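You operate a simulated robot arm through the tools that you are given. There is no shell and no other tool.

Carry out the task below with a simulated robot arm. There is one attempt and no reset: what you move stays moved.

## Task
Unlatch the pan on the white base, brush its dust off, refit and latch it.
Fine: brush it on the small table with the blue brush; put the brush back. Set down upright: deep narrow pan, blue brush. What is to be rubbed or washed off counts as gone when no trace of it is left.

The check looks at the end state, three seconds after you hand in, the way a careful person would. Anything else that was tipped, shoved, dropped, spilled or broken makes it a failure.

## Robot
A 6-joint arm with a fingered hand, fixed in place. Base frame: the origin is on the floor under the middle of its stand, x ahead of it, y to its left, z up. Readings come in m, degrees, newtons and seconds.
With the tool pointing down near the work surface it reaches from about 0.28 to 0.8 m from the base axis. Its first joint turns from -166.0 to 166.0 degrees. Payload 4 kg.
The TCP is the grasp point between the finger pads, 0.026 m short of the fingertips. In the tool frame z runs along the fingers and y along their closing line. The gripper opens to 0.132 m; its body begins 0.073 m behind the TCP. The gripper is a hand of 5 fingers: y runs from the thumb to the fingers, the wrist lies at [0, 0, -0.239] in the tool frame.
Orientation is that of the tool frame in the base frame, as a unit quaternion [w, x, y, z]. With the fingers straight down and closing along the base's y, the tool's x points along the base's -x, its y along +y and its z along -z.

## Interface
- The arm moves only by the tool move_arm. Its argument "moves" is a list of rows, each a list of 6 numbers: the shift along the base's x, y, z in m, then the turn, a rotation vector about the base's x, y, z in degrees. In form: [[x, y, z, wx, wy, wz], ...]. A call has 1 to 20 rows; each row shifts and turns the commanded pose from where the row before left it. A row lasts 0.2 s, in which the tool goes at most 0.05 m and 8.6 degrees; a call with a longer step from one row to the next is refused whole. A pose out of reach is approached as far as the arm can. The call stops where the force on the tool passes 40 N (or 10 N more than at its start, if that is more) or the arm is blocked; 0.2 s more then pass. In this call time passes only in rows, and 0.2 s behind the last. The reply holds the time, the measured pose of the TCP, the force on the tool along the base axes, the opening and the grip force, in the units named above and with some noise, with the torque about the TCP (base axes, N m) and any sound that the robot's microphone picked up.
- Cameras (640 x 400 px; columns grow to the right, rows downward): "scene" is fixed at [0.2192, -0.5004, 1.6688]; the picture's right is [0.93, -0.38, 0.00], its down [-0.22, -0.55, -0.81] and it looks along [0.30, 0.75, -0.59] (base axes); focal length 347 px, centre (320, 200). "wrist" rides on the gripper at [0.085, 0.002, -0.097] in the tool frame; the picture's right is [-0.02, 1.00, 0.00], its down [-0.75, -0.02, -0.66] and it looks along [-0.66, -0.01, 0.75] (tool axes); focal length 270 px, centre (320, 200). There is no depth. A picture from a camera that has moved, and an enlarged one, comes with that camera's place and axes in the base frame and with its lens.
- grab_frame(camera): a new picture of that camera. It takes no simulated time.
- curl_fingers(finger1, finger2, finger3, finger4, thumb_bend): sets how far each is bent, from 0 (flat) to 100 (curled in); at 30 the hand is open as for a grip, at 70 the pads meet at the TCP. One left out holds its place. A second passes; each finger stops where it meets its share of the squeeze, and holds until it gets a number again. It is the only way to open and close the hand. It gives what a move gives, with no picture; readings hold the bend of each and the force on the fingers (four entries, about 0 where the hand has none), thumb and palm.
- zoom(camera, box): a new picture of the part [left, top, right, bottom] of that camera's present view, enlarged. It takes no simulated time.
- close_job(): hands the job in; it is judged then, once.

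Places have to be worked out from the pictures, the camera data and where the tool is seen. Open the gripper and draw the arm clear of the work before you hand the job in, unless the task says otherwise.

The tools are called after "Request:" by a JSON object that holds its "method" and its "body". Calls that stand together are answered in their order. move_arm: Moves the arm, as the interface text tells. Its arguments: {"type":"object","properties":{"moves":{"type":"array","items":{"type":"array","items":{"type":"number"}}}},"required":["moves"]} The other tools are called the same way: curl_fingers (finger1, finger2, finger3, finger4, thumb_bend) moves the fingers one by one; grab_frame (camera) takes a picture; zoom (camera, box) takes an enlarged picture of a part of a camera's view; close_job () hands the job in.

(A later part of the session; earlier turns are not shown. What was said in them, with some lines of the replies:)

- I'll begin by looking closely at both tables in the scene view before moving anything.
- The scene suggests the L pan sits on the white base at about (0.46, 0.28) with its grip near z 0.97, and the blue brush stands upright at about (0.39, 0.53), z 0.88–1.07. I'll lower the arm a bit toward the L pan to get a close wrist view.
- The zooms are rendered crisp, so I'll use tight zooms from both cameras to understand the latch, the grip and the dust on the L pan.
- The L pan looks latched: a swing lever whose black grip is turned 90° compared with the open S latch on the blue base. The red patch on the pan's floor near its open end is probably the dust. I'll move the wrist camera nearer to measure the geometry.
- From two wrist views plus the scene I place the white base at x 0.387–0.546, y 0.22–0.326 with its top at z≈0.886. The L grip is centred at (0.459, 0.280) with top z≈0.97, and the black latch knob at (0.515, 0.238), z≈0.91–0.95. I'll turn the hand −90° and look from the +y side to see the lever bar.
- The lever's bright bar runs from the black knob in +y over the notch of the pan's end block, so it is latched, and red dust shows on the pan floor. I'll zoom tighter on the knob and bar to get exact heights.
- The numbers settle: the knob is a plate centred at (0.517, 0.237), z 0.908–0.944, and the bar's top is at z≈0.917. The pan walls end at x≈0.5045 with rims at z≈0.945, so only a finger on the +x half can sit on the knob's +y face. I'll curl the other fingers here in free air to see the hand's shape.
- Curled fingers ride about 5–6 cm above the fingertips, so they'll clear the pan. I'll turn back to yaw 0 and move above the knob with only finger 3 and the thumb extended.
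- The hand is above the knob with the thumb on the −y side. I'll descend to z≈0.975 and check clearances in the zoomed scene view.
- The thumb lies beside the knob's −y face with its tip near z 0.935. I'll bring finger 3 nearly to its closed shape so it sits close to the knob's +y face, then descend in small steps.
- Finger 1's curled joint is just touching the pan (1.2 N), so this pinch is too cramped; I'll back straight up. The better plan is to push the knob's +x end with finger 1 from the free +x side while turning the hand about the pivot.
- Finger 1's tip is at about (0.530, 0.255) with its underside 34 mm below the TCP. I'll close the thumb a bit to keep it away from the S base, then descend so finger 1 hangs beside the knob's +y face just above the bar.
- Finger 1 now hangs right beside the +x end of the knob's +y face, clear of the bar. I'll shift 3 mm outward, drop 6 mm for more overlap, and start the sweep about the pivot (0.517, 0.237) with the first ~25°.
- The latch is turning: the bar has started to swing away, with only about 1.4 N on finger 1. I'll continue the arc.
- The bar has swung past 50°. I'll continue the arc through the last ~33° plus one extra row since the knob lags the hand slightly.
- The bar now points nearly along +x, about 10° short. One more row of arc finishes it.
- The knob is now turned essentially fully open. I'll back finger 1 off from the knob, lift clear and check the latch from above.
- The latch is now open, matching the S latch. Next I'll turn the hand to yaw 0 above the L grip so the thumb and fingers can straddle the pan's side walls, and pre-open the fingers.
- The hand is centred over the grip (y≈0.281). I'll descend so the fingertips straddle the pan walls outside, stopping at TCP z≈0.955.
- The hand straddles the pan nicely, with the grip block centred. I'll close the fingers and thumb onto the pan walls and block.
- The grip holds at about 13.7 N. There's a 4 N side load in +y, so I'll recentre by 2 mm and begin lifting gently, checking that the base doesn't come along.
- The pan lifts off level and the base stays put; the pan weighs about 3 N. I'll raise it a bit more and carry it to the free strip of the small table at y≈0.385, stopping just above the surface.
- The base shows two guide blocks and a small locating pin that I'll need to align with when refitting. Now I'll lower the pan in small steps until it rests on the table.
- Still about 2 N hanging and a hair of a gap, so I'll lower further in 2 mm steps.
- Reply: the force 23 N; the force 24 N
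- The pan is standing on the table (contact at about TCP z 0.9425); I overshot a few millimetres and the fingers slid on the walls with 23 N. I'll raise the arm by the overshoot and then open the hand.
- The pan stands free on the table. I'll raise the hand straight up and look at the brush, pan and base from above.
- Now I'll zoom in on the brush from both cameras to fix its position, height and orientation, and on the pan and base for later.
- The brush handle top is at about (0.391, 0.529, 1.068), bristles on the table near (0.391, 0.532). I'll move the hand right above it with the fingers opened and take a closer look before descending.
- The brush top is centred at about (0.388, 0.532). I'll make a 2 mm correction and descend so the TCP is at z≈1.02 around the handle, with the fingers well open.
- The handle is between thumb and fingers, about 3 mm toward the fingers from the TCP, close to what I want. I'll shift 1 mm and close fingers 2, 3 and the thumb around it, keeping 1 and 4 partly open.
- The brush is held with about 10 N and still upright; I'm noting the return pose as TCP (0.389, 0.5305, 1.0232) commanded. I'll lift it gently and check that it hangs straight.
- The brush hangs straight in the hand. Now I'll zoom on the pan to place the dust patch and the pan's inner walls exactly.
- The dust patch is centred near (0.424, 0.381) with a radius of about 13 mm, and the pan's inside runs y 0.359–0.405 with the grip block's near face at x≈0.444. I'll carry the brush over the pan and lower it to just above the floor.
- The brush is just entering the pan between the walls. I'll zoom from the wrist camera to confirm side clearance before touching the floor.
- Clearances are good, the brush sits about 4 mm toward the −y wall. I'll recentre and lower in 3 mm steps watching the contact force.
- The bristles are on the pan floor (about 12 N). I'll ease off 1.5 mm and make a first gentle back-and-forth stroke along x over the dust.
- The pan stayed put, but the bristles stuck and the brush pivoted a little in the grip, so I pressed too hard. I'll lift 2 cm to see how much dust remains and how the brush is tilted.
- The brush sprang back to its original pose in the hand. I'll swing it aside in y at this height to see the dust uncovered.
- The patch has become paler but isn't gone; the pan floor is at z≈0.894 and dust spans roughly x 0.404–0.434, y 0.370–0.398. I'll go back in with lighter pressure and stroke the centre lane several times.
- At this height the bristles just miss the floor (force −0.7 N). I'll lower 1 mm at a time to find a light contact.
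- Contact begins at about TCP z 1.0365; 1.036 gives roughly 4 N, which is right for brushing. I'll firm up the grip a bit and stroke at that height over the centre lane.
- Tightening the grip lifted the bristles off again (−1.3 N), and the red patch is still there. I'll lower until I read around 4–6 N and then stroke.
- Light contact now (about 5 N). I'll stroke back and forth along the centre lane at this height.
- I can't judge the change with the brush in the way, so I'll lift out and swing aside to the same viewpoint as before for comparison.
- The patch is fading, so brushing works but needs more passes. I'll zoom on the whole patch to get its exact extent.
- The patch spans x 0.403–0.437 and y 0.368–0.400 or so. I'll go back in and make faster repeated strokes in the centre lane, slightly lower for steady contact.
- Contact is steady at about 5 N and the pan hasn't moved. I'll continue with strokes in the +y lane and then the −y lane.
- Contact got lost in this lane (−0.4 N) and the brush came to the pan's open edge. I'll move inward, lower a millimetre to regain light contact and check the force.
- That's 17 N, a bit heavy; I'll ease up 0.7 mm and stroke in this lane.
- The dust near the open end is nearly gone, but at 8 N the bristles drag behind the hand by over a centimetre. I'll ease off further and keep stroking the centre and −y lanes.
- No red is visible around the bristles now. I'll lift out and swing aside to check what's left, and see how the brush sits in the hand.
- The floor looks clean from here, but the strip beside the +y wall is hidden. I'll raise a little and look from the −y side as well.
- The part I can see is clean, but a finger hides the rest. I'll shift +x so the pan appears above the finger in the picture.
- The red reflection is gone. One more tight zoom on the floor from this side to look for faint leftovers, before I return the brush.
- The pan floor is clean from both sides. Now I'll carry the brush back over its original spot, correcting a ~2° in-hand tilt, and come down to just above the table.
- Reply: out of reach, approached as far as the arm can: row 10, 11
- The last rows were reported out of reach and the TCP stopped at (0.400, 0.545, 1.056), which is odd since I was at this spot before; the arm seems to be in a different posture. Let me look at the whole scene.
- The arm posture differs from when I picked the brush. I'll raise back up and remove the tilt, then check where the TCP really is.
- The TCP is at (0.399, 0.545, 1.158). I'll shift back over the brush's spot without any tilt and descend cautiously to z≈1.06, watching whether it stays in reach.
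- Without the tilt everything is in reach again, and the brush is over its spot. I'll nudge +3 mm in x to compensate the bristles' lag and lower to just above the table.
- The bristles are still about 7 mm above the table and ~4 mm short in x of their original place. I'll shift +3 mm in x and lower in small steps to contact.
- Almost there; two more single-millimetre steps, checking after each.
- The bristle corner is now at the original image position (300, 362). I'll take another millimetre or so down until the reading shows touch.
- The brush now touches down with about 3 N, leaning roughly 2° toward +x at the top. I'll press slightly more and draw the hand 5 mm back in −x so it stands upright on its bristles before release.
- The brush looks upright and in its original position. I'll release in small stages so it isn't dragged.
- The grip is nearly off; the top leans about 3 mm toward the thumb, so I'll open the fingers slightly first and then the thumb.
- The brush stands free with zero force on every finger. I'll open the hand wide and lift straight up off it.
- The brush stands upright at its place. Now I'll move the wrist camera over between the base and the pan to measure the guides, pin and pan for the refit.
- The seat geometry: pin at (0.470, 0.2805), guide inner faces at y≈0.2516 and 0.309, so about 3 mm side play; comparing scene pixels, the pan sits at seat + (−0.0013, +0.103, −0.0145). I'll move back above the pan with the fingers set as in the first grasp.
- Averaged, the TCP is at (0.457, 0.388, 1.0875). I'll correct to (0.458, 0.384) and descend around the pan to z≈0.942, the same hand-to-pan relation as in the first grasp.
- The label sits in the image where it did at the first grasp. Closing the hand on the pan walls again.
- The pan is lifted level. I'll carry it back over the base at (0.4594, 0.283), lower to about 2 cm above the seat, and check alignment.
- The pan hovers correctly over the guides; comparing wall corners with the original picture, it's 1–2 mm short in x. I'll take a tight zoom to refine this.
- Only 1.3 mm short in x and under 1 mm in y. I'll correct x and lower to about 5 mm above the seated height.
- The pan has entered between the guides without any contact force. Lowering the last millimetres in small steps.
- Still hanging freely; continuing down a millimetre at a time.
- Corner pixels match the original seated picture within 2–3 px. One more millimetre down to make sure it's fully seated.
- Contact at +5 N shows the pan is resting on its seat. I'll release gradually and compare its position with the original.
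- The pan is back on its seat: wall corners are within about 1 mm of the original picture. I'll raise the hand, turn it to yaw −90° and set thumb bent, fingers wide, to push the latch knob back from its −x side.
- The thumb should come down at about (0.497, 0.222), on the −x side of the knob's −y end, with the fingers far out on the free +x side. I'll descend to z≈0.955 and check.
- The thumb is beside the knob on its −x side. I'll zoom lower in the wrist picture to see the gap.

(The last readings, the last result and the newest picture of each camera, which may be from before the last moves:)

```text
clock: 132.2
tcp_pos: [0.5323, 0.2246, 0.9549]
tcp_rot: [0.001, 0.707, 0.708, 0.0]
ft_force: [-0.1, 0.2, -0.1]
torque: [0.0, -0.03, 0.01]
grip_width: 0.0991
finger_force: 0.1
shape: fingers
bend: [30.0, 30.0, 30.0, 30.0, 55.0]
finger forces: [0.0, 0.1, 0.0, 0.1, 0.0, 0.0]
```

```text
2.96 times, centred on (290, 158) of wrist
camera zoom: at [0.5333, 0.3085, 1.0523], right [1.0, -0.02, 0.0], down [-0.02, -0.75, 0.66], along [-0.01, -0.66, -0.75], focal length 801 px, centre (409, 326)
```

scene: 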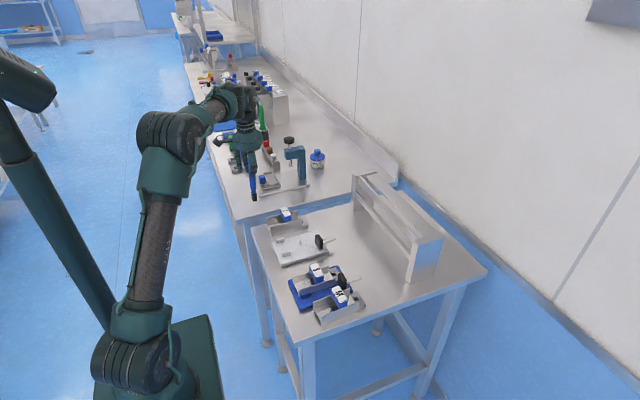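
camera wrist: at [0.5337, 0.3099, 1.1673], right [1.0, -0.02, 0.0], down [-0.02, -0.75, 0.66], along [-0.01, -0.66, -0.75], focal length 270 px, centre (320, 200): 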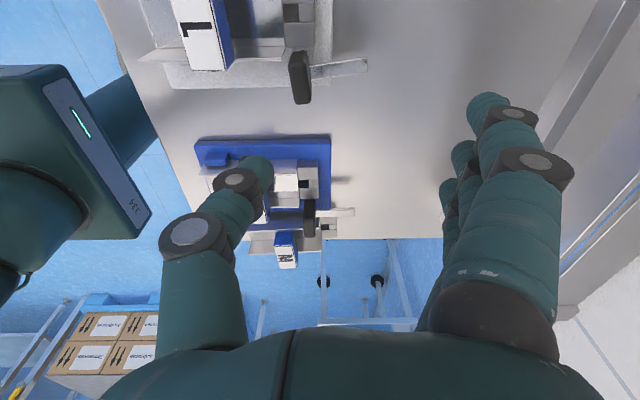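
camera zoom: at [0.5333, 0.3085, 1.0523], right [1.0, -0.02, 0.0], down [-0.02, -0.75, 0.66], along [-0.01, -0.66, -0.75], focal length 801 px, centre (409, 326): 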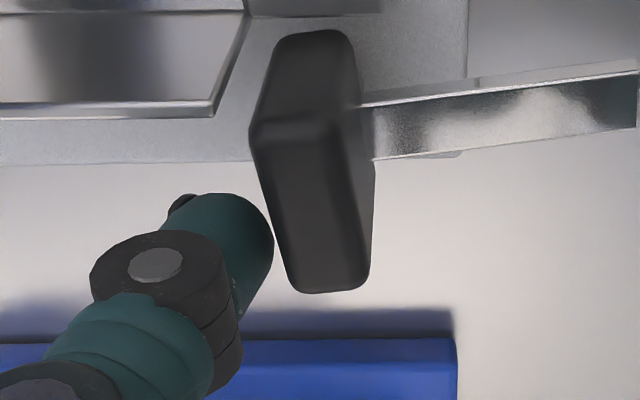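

Perfect placement: the thumb is about 1–2 mm from the knob's −x face near its −y end. I'll lower 6 mm and start the counter-clockwise sweep about the pivot.

Request:
{"method": "move_arm", "body": {"moves": [[0, 0, -0.006, 0, 0, 0], [0.002, 0, 0, 0, 0, 0], [0.0014, 0.0022, 0, 0, 0, 8.2], [0.0011, 0.0024, 0, 0, 0, 8.2], [0.0007, 0.0025, 0, 0, 0, 8.2], [0.0004, 0.0026, 0, 0, 0, 8.2], [0, 0, 0, 0, 0, 0]]}}

Request:
{"method": "zoom", "body": {"camera": "wrist", "box": [180, 20, 420, 225]}}

Request:
{"method": "zoom", "body": {"camera": "scene", "box": [285, 200, 355, 260]}}

```text
clock: 133.8
tcp_pos: [0.5396, 0.2356, 0.9502]
tcp_rot: [0.002, 0.477, 0.879, 0.001]
ft_force: [-2.0, 0.1, -0.6]
torque: [-0.02, 0.05, -0.01]
grip_width: 0.0997
finger_force: 0.3
shape: fingers
bend: [30.0, 30.0, 30.0, 30.0, 55.0]
finger forces: [0.0, 0.2, 0.0, 0.0, 1.7, 0.1]
```

```text
1.95 times, centred on (300, 122) of wrist
camera zoom: at [0.4941, 0.307, 1.046], right [0.85, 0.53, 0.0], down [0.4, -0.64, 0.66], along [0.35, -0.56, -0.75], focal length 527 px, centre (359, 351)
```

zoom: 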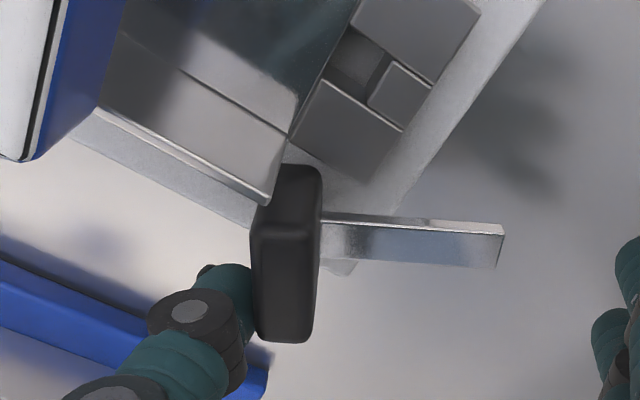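

```text
6.67 times, centred on (320, 230) of scene
camera zoom: at [0.2192, -0.5004, 1.6688], right [0.93, -0.38, 0.0], down [-0.22, -0.55, -0.81], along [0.3, 0.75, -0.59], focal length 2314 px, centre (320, 0)
```

zoom: 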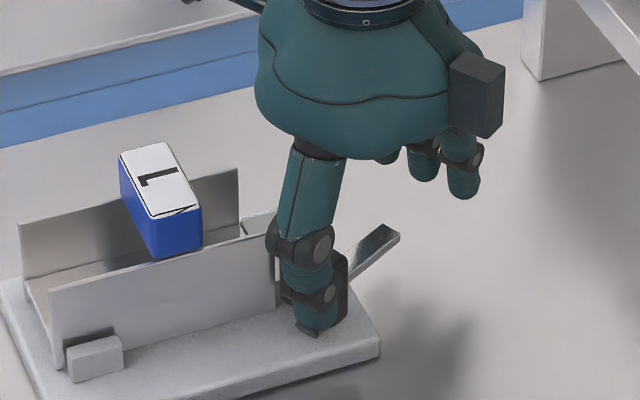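

The knob follows the thumb well with about 1.7 N. Continuing the arc toward the latched direction.

Request:
{"method": "move_arm", "body": {"moves": [[0, 0.0026, 0, 0, 0, 8.2], [-0.0004, 0.0026, 0, 0, 0, 8.2], [-0.0008, 0.0025, 0, 0, 0, 8.2], [-0.0011, 0.0024, 0, 0, 0, 8.2], [0, 0, 0, 0, 0, 0]]}}

Request:
{"method": "zoom", "body": {"camera": "wrist", "box": [180, 20, 420, 225]}}

Request:
{"method": "zoom", "body": {"camera": "scene", "box": [285, 200, 355, 260]}}

```text
clock: 135.0
tcp_pos: [0.5367, 0.2456, 0.9497]
tcp_rot: [0.001, 0.21, 0.978, 0.001]
ft_force: [-1.0, -1.3, -1.3]
torque: [-0.03, 0.07, -0.02]
grip_width: 0.0998
finger_force: 0.0
shape: fingers
bend: [30.0, 30.0, 30.0, 30.0, 55.0]
finger forces: [0.0, 0.0, 0.0, 0.0, 1.2, 0.0]
```

```text
1.95 times, centred on (300, 122) of wrist
camera zoom: at [0.4587, 0.2809, 1.0461], right [0.43, 0.9, 0.0], down [0.68, -0.32, 0.66], along [0.6, -0.28, -0.75], focal length 527 px, centre (359, 351)
```

zoom: 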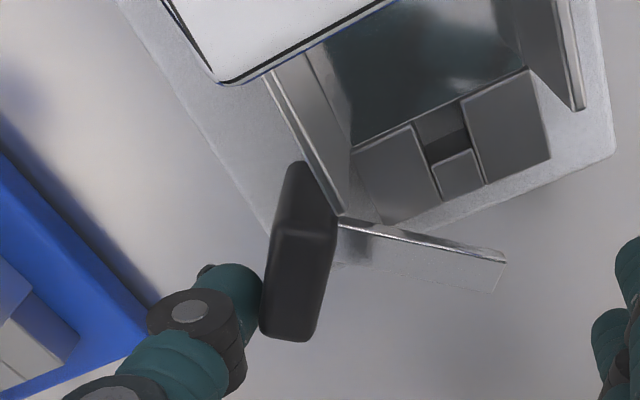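

```text
6.67 times, centred on (320, 230) of scene
camera zoom: at [0.2192, -0.5004, 1.6688], right [0.93, -0.38, 0.0], down [-0.22, -0.55, -0.81], along [0.3, 0.75, -0.59], focal length 2314 px, centre (320, 0)
```

zoom: 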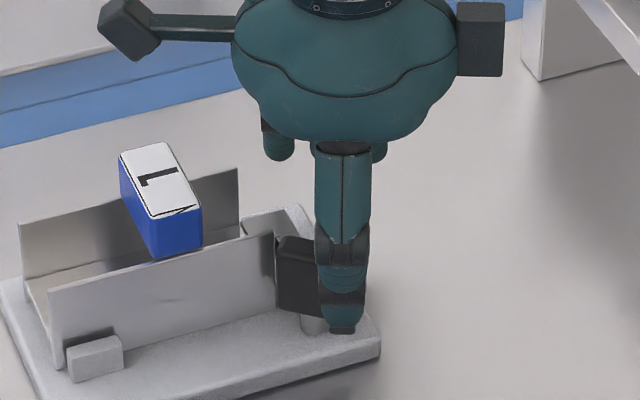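

The bar has passed about 50°, lagging the hand a bit. I'll continue through the remaining arc.

Request:
{"method": "move_arm", "body": {"moves": [[-0.0014, 0.0022, 0, 0, 0, 8.2], [-0.0017, 0.002, 0, 0, 0, 8.2], [-0.002, 0.0017, 0, 0, 0, 8.2], [0, 0, 0, 0, 0, 0]]}}

Request:
{"method": "zoom", "body": {"camera": "wrist", "box": [180, 0, 420, 205]}}

Request:
{"method": "zoom", "body": {"camera": "scene", "box": [285, 200, 355, 260]}}

```text
clock: 136.0
tcp_pos: [0.5306, 0.2513, 0.9493]
tcp_rot: [0.001, -0.003, 1.0, 0.0]
ft_force: [0.1, -2.0, 0.7]
torque: [-0.05, -0.06, 0.03]
grip_width: 0.1004
finger_force: 1.4
shape: fingers
bend: [30.0, 30.0, 30.0, 30.0, 54.0]
finger forces: [0.0, 0.0, 0.1, 0.0, 2.1, 0.0]
```

```text
1.95 times, centred on (300, 102) of wrist
camera zoom: at [0.4447, 0.2528, 1.0458], right [0.01, 1.0, 0.0], down [0.75, -0.01, 0.66], along [0.66, -0.01, -0.75], focal length 527 px, centre (359, 390)
```

zoom: 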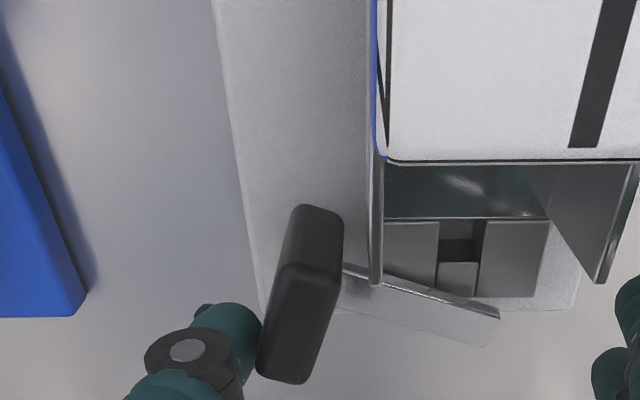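

```text
6.67 times, centred on (320, 230) of scene
camera zoom: at [0.2192, -0.5004, 1.6688], right [0.93, -0.38, 0.0], down [-0.22, -0.55, -0.81], along [0.3, 0.75, -0.59], focal length 2314 px, centre (320, 0)
```

zoom: 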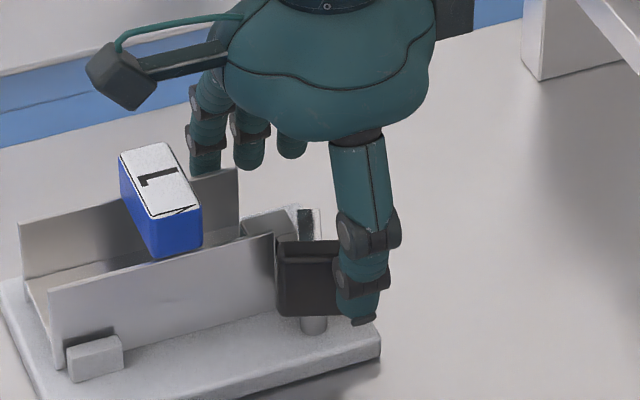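

The bar is about 20° from fully latched. I'll push straight in +y with the thumb in small steps to bring the knob parallel to x.

Request:
{"method": "move_arm", "body": {"moves": [[0, 0.002, 0, 0, 0, 0], [0, 0.002, 0, 0, 0, 0], [0, 0.002, 0, 0, 0, 0], [0, 0, 0, 0, 0, 0]]}}

Request:
{"method": "zoom", "body": {"camera": "wrist", "box": [180, 0, 420, 205]}}

Request:
{"method": "zoom", "body": {"camera": "scene", "box": [285, 200, 355, 260]}}

```text
clock: 137.0
tcp_pos: [0.5293, 0.2559, 0.9482]
tcp_rot: [0.001, -0.003, 1.0, 0.001]
ft_force: [0.7, -2.9, 1.1]
torque: [-0.07, -0.01, 0.03]
grip_width: 0.1024
finger_force: 1.3
shape: fingers
bend: [30.0, 30.0, 30.0, 30.0, 54.0]
finger forces: [0.0, 0.0, 0.0, 0.0, 2.7, 0.0]
```

```text
1.95 times, centred on (300, 102) of wrist
camera zoom: at [0.4446, 0.2571, 1.0458], right [0.02, 1.0, 0.0], down [0.75, -0.01, 0.66], along [0.66, -0.01, -0.75], focal length 527 px, centre (359, 390)
```

zoom: 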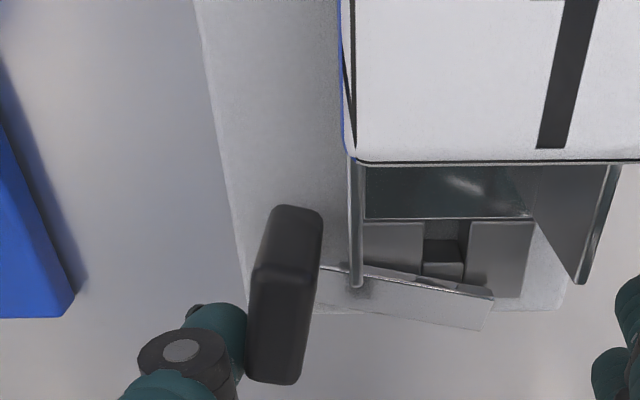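

```text
6.67 times, centred on (320, 230) of scene
camera zoom: at [0.2192, -0.5004, 1.6688], right [0.93, -0.38, 0.0], down [-0.22, -0.55, -0.81], along [0.3, 0.75, -0.59], focal length 2314 px, centre (320, 0)
```

zoom: 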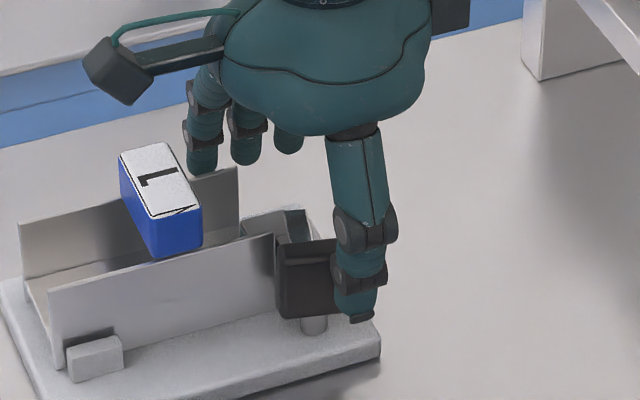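

About 10° left. Three more small pushes in +y.

Request:
{"method": "move_arm", "body": {"moves": [[0, 0.002, 0, 0, 0, 0], [0, 0.002, 0, 0, 0, 0], [0, 0, 0, 0, 0, 0]]}}

Request:
{"method": "zoom", "body": {"camera": "wrist", "box": [180, 0, 420, 205]}}

Request:
{"method": "zoom", "body": {"camera": "scene", "box": [285, 200, 355, 260]}}

```text
clock: 137.8
tcp_pos: [0.5306, 0.2619, 0.9485]
tcp_rot: [0.001, -0.004, 1.0, 0.001]
ft_force: [3.4, -4.4, -0.5]
torque: [-0.09, -0.07, 0.1]
grip_width: 0.1037
finger_force: 2.5
shape: fingers
bend: [30.0, 30.0, 30.0, 30.0, 53.0]
finger forces: [0.0, 0.0, 0.1, 0.0, 4.8, 0.0]
```

```text
1.95 times, centred on (300, 102) of wrist
camera zoom: at [0.4446, 0.2621, 1.0457], right [0.02, 1.0, 0.0], down [0.75, -0.01, 0.66], along [0.66, -0.01, -0.75], focal length 527 px, centre (359, 390)
```

zoom: 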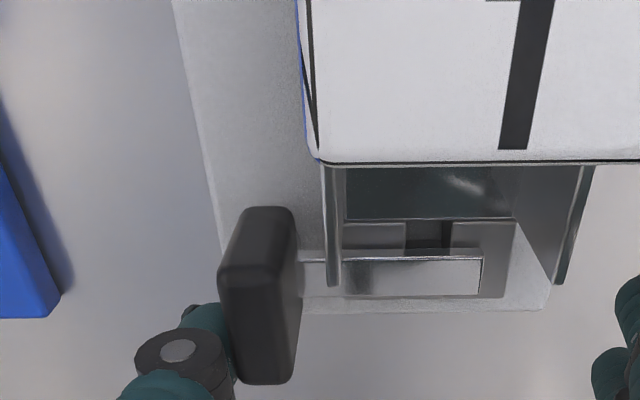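

```text
6.67 times, centred on (320, 230) of scene
camera zoom: at [0.2192, -0.5004, 1.6688], right [0.93, -0.38, 0.0], down [-0.22, -0.55, -0.81], along [0.3, 0.75, -0.59], focal length 2314 px, centre (320, 0)
```

zoom: 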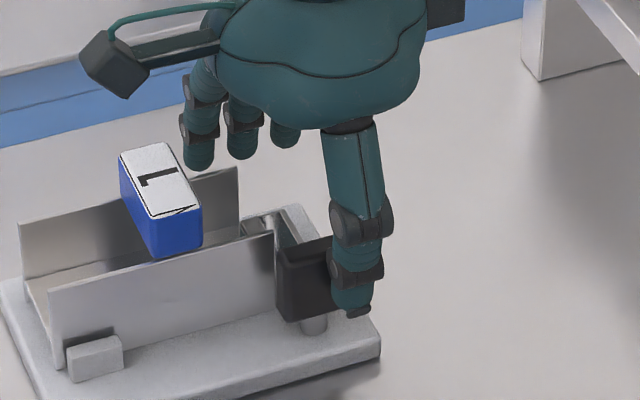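

The bar now lies straight across the pan's end block like at the start, and the thumb force rises (4.8 N), indicating the stop. I'll give one last 1 mm nudge, then back off in −y and lift.

Request:
{"method": "move_arm", "body": {"moves": [[0, 0.001, 0, 0, 0, 0], [0, 0, 0, 0, 0, 0], [0, -0.006, 0, 0, 0, 0], [0, -0.008, 0, 0, 0, 0], [0, 0, 0.02, 0, 0, 0], [0, 0, 0.03, 0, 0, 0], [0, 0, 0.04, 0, 0, 0], [0, 0, 0.04, 0, 0, 0], [0, 0, 0, 0, 0, 0]]}}

Request:
{"method": "zoom", "body": {"camera": "scene", "box": [265, 215, 335, 270]}}

Request:
{"method": "grab_frame", "body": {"camera": "wrist"}}

```text
clock: 139.8
tcp_pos: [0.5309, 0.2461, 1.0822]
tcp_rot: [0.001, -0.003, 1.0, 0.001]
ft_force: [0.2, 0.0, 0.9]
torque: [-0.02, 0.02, 0.02]
grip_width: 0.0988
finger_force: 0.0
shape: fingers
bend: [30.0, 30.0, 30.0, 30.0, 55.0]
finger forces: [0.0, 0.0, 0.0, 0.0, 0.1, 0.1]
```

```text
7.27 times, centred on (300, 242) of scene
camera zoom: at [0.2192, -0.5004, 1.6688], right [0.93, -0.38, 0.0], down [-0.22, -0.55, -0.81], along [0.3, 0.75, -0.59], focal length 2524 px, centre (466, -109)
```

zoom: 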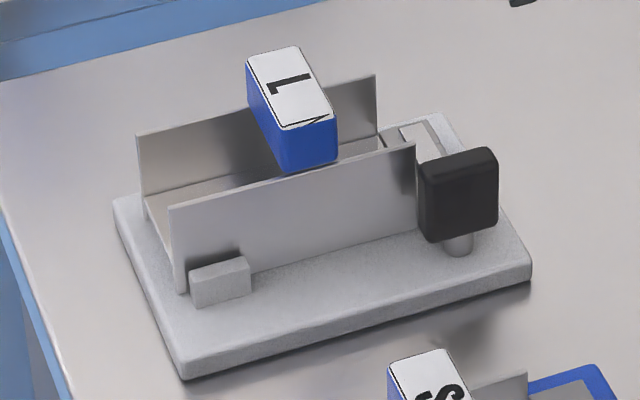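

```text
taken
camera wrist: at [0.4463, 0.2473, 1.1784], right [0.02, 1.0, 0.0], down [0.75, -0.01, 0.66], along [0.66, -0.01, -0.75], focal length 270 px, centre (320, 200)
```

wrist: 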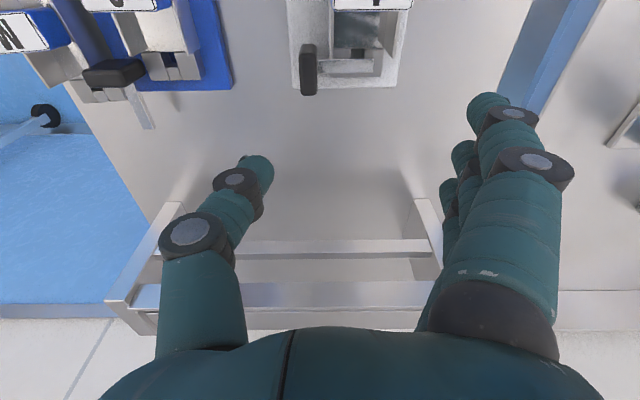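

The scene zoom now matches the starting picture exactly, minus the red. I'll retract to a viewpoint where I can check the pan floor once more, and open the hand.

Request:
{"method": "move_arm", "body": {"moves": [[-0.02, 0.003, 0.03, 0, 0, 0], [-0.03, 0.005, 0.02, 0, 0, 0], [-0.04, 0.005, 0, 0, 0, 0], [-0.045, 0.005, 0, 0, 0, 0], [-0.045, 0.005, 0, 0, 0, 0], [-0.04, 0.005, 0, 0, 0, 0], [-0.02, 0.005, 0, 0, 0, 0], [0, 0, 0, 0, 0, 0]]}}

Request:
{"method": "curl_fingers", "body": {"finger1": 30, "finger2": 30, "finger3": 30, "finger4": 30, "thumb_bend": 30}}

Request:
{"method": "grab_frame", "body": {"camera": "wrist"}}

Request:
{"method": "zoom", "body": {"camera": "wrist", "box": [270, 90, 370, 200]}}

Request:
{"method": "grab_frame", "body": {"camera": "scene"}}

```text
clock: 141.6
tcp_pos: [0.2901, 0.281, 1.1286]
tcp_rot: [0.001, -0.003, 1.0, 0.0]
ft_force: [0.8, -0.1, -0.6]
torque: [0.02, 0.0, 0.0]
grip_width: 0.0987
finger_force: 0.0
shape: fingers
bend: [30.0, 30.0, 30.0, 30.0, 55.0]
finger forces: [0.1, 0.0, 0.1, 0.0, 0.0, 0.0]
```

```text
clock: 142.6
tcp_pos: [0.2894, 0.2806, 1.1297]
tcp_rot: [0.001, -0.003, 1.0, 0.0]
ft_force: [0.3, 0.7, -0.6]
torque: [0.0, -0.02, 0.0]
grip_width: 0.1382
finger_force: 0.0
shape: fingers
bend: [30.0, 30.0, 30.0, 30.0, 30.0]
finger forces: [0.0, 0.0, 0.1, 0.1, 0.0, 0.0]
```

```text
taken
camera wrist: at [0.2049, 0.2816, 1.2257], right [0.02, 1.0, 0.0], down [0.75, -0.01, 0.66], along [0.66, -0.01, -0.75], focal length 270 px, centre (320, 200)
```

wrist: 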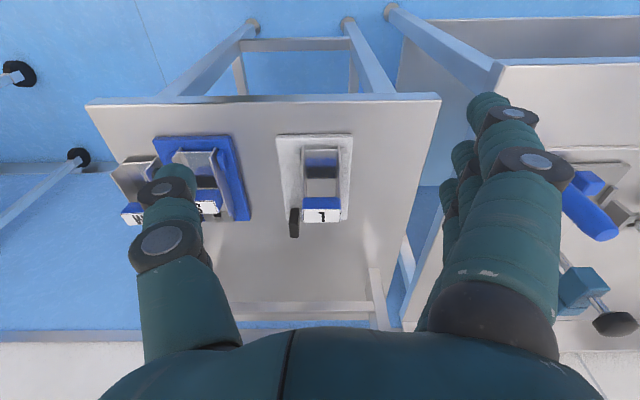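

```text
3.64 times, centred on (320, 145) of wrist
camera zoom: at [0.2049, 0.2816, 1.2257], right [0.02, 1.0, 0.0], down [0.75, -0.01, 0.66], along [0.66, -0.01, -0.75], focal length 983 px, centre (320, 400)
```

zoom: 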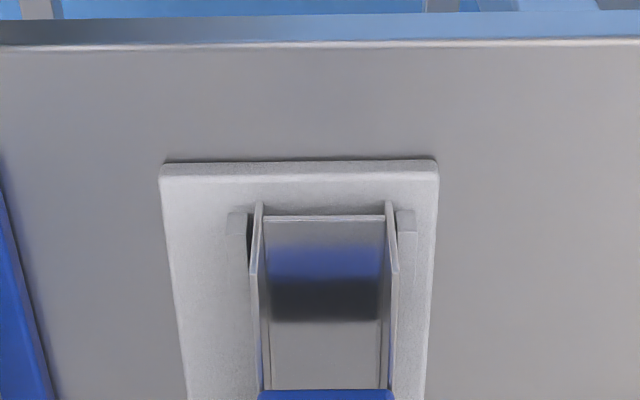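

```text
taken
```

scene: 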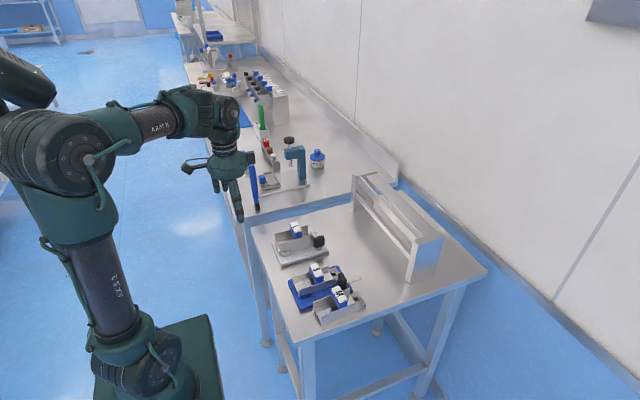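

Everything looks in place. One last tight zoom on the pan floor, the latch and the brush before retracting fully.

Request:
{"method": "zoom", "body": {"camera": "wrist", "box": [300, 140, 345, 200]}}

Request:
{"method": "zoom", "body": {"camera": "scene", "box": [268, 225, 304, 255]}}

Request:
{"method": "zoom", "body": {"camera": "wrist", "box": [270, 180, 370, 245]}}

Request:
{"method": "zoom", "body": {"camera": "scene", "box": [235, 155, 285, 215]}}

```text
6.67 times, centred on (322, 170) of wrist
camera zoom: at [0.2049, 0.2816, 1.2257], right [0.02, 1.0, 0.0], down [0.75, -0.01, 0.66], along [0.66, -0.01, -0.75], focal length 1802 px, centre (303, 400)
```

zoom: 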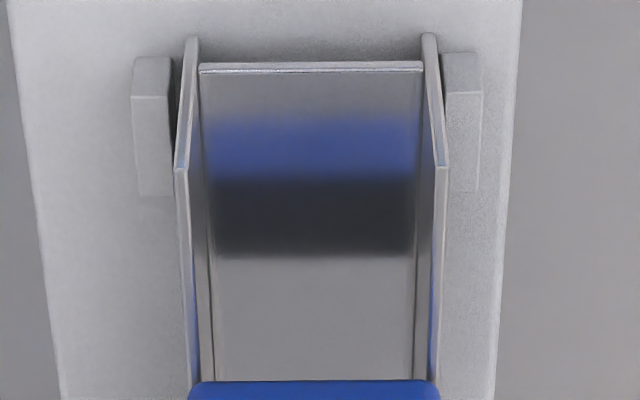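

```text
13.33 times, centred on (286, 240) of scene
camera zoom: at [0.2192, -0.5004, 1.6688], right [0.93, -0.38, 0.0], down [-0.22, -0.55, -0.81], along [0.3, 0.75, -0.59], focal length 4627 px, centre (773, -333)
```

zoom: 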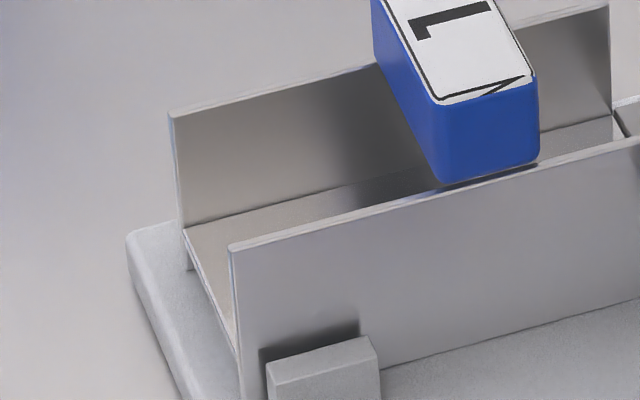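

```text
6.15 times, centred on (320, 212) of wrist
camera zoom: at [0.2049, 0.2816, 1.2257], right [0.02, 1.0, 0.0], down [0.75, -0.01, 0.66], along [0.66, -0.01, -0.75], focal length 1663 px, centre (320, 123)
```

zoom: 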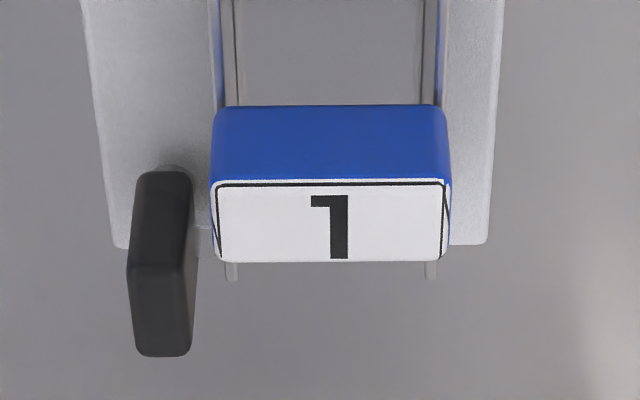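

```text
6.67 times, centred on (260, 185) of scene
camera zoom: at [0.2192, -0.5004, 1.6688], right [0.93, -0.38, 0.0], down [-0.22, -0.55, -0.81], along [0.3, 0.75, -0.59], focal length 2314 px, centre (720, 300)
```

zoom: 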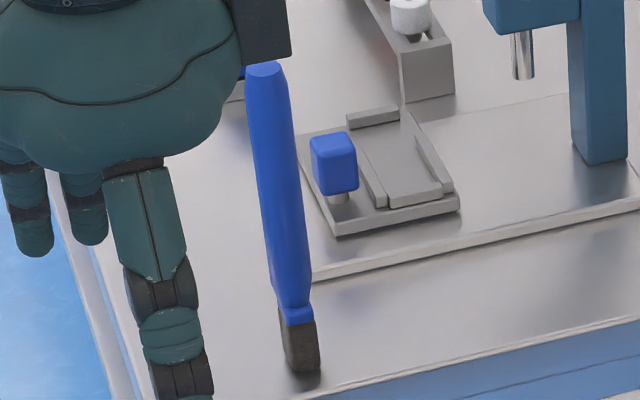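

The pan floor is spotless, the latch knob is in its original closed position and the brush stands upright. I'll retract the open hand to the starting pose, clear of the work.

Request:
{"method": "move_arm", "body": {"moves": [[-0.007, 0, 0.03, 0, 0, 0], [-0.006, 0.01, 0.03, 0, 0, 0], [-0.006, 0.02, 0.025, 0, 0, 0], [-0.006, 0.025, 0.025, 0, 0, 0], [-0.006, 0.025, 0.02, 0, 0, 0], [-0.006, 0.025, 0, 0, 0, 0], [0, 0, 0, 0, 0, 0]]}}

Request:
{"method": "grab_frame", "body": {"camera": "scene"}}

Request:
{"method": "zoom", "body": {"camera": "scene", "box": [235, 150, 375, 320]}}

```text
clock: 144.2
tcp_pos: [0.2524, 0.3889, 1.2558]
tcp_rot: [0.0, -0.002, 1.0, 0.002]
ft_force: [0.3, -0.6, 0.5]
torque: [0.03, -0.04, -0.01]
grip_width: 0.1385
finger_force: 0.1
shape: fingers
bend: [30.0, 30.0, 30.0, 30.0, 30.0]
finger forces: [0.1, 0.0, 0.0, 0.0, 0.0, 0.0]
```

```text
taken
```

scene: 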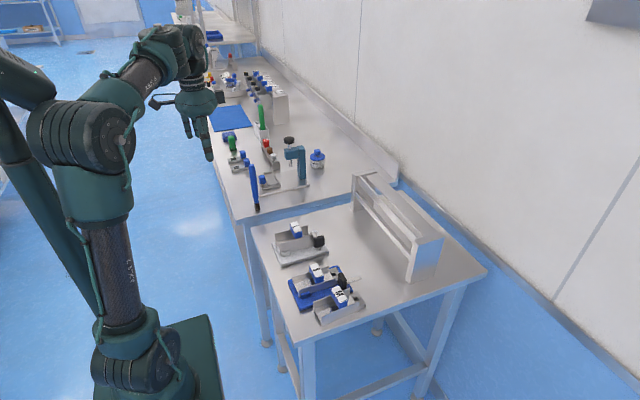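

```text
2.35 times, centred on (305, 235) of scene
camera zoom: at [0.2192, -0.5004, 1.6688], right [0.93, -0.38, 0.0], down [-0.22, -0.55, -0.81], along [0.3, 0.75, -0.59], focal length 817 px, centre (355, 118)
```

zoom: 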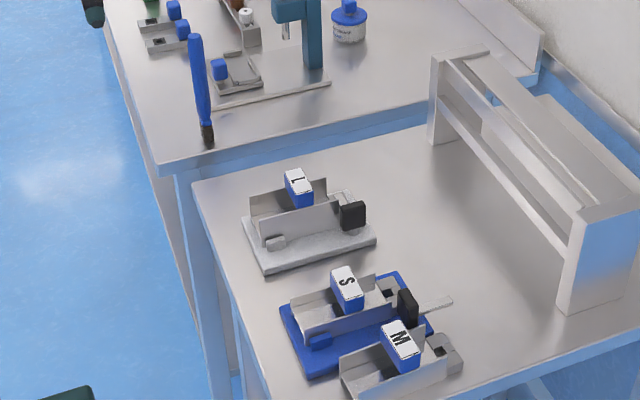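

The final scene shows the clean pan seated and latched on the white base. The brush stands upright in its place, everything else is untouched, and the open hand is back at its start pose. I'm handing the job in.

Request:
{"method": "close_job", "body": {}}

```text
The job is handed in.
```

I unlatched the L pan, brushed it clean on the small table with the blue brush, refitted it on the white base and latched it again. The job is handed in, but no result has come back yet.

- **Pan:** close-up pictures showed no red dust left on the floor of the pan, checked from both sides. It sits within about 1 mm of where it started.
- **Latch:** the bar lies across the pan's end block as it did at the start.
- **Brush:** it stands upright on its bristles within a few millimetres of its original spot.
- **Arm:** the hand is open and back at about its starting pose.

Three small things happened along the way:

- **First latch attempt:** a curled finger touched the pan lightly, at about 1 N. I backed off and opened the latch another way.
- **Setting the pan down:** I pressed a few millimetres too far, and the fingers slid on the walls at about 23 N.
- **Returning the brush:** the arm reported one pose out of reach, so I raised it and came down again without the tilt.

In the pictures since, the pan shows no damage and nothing else looks moved.
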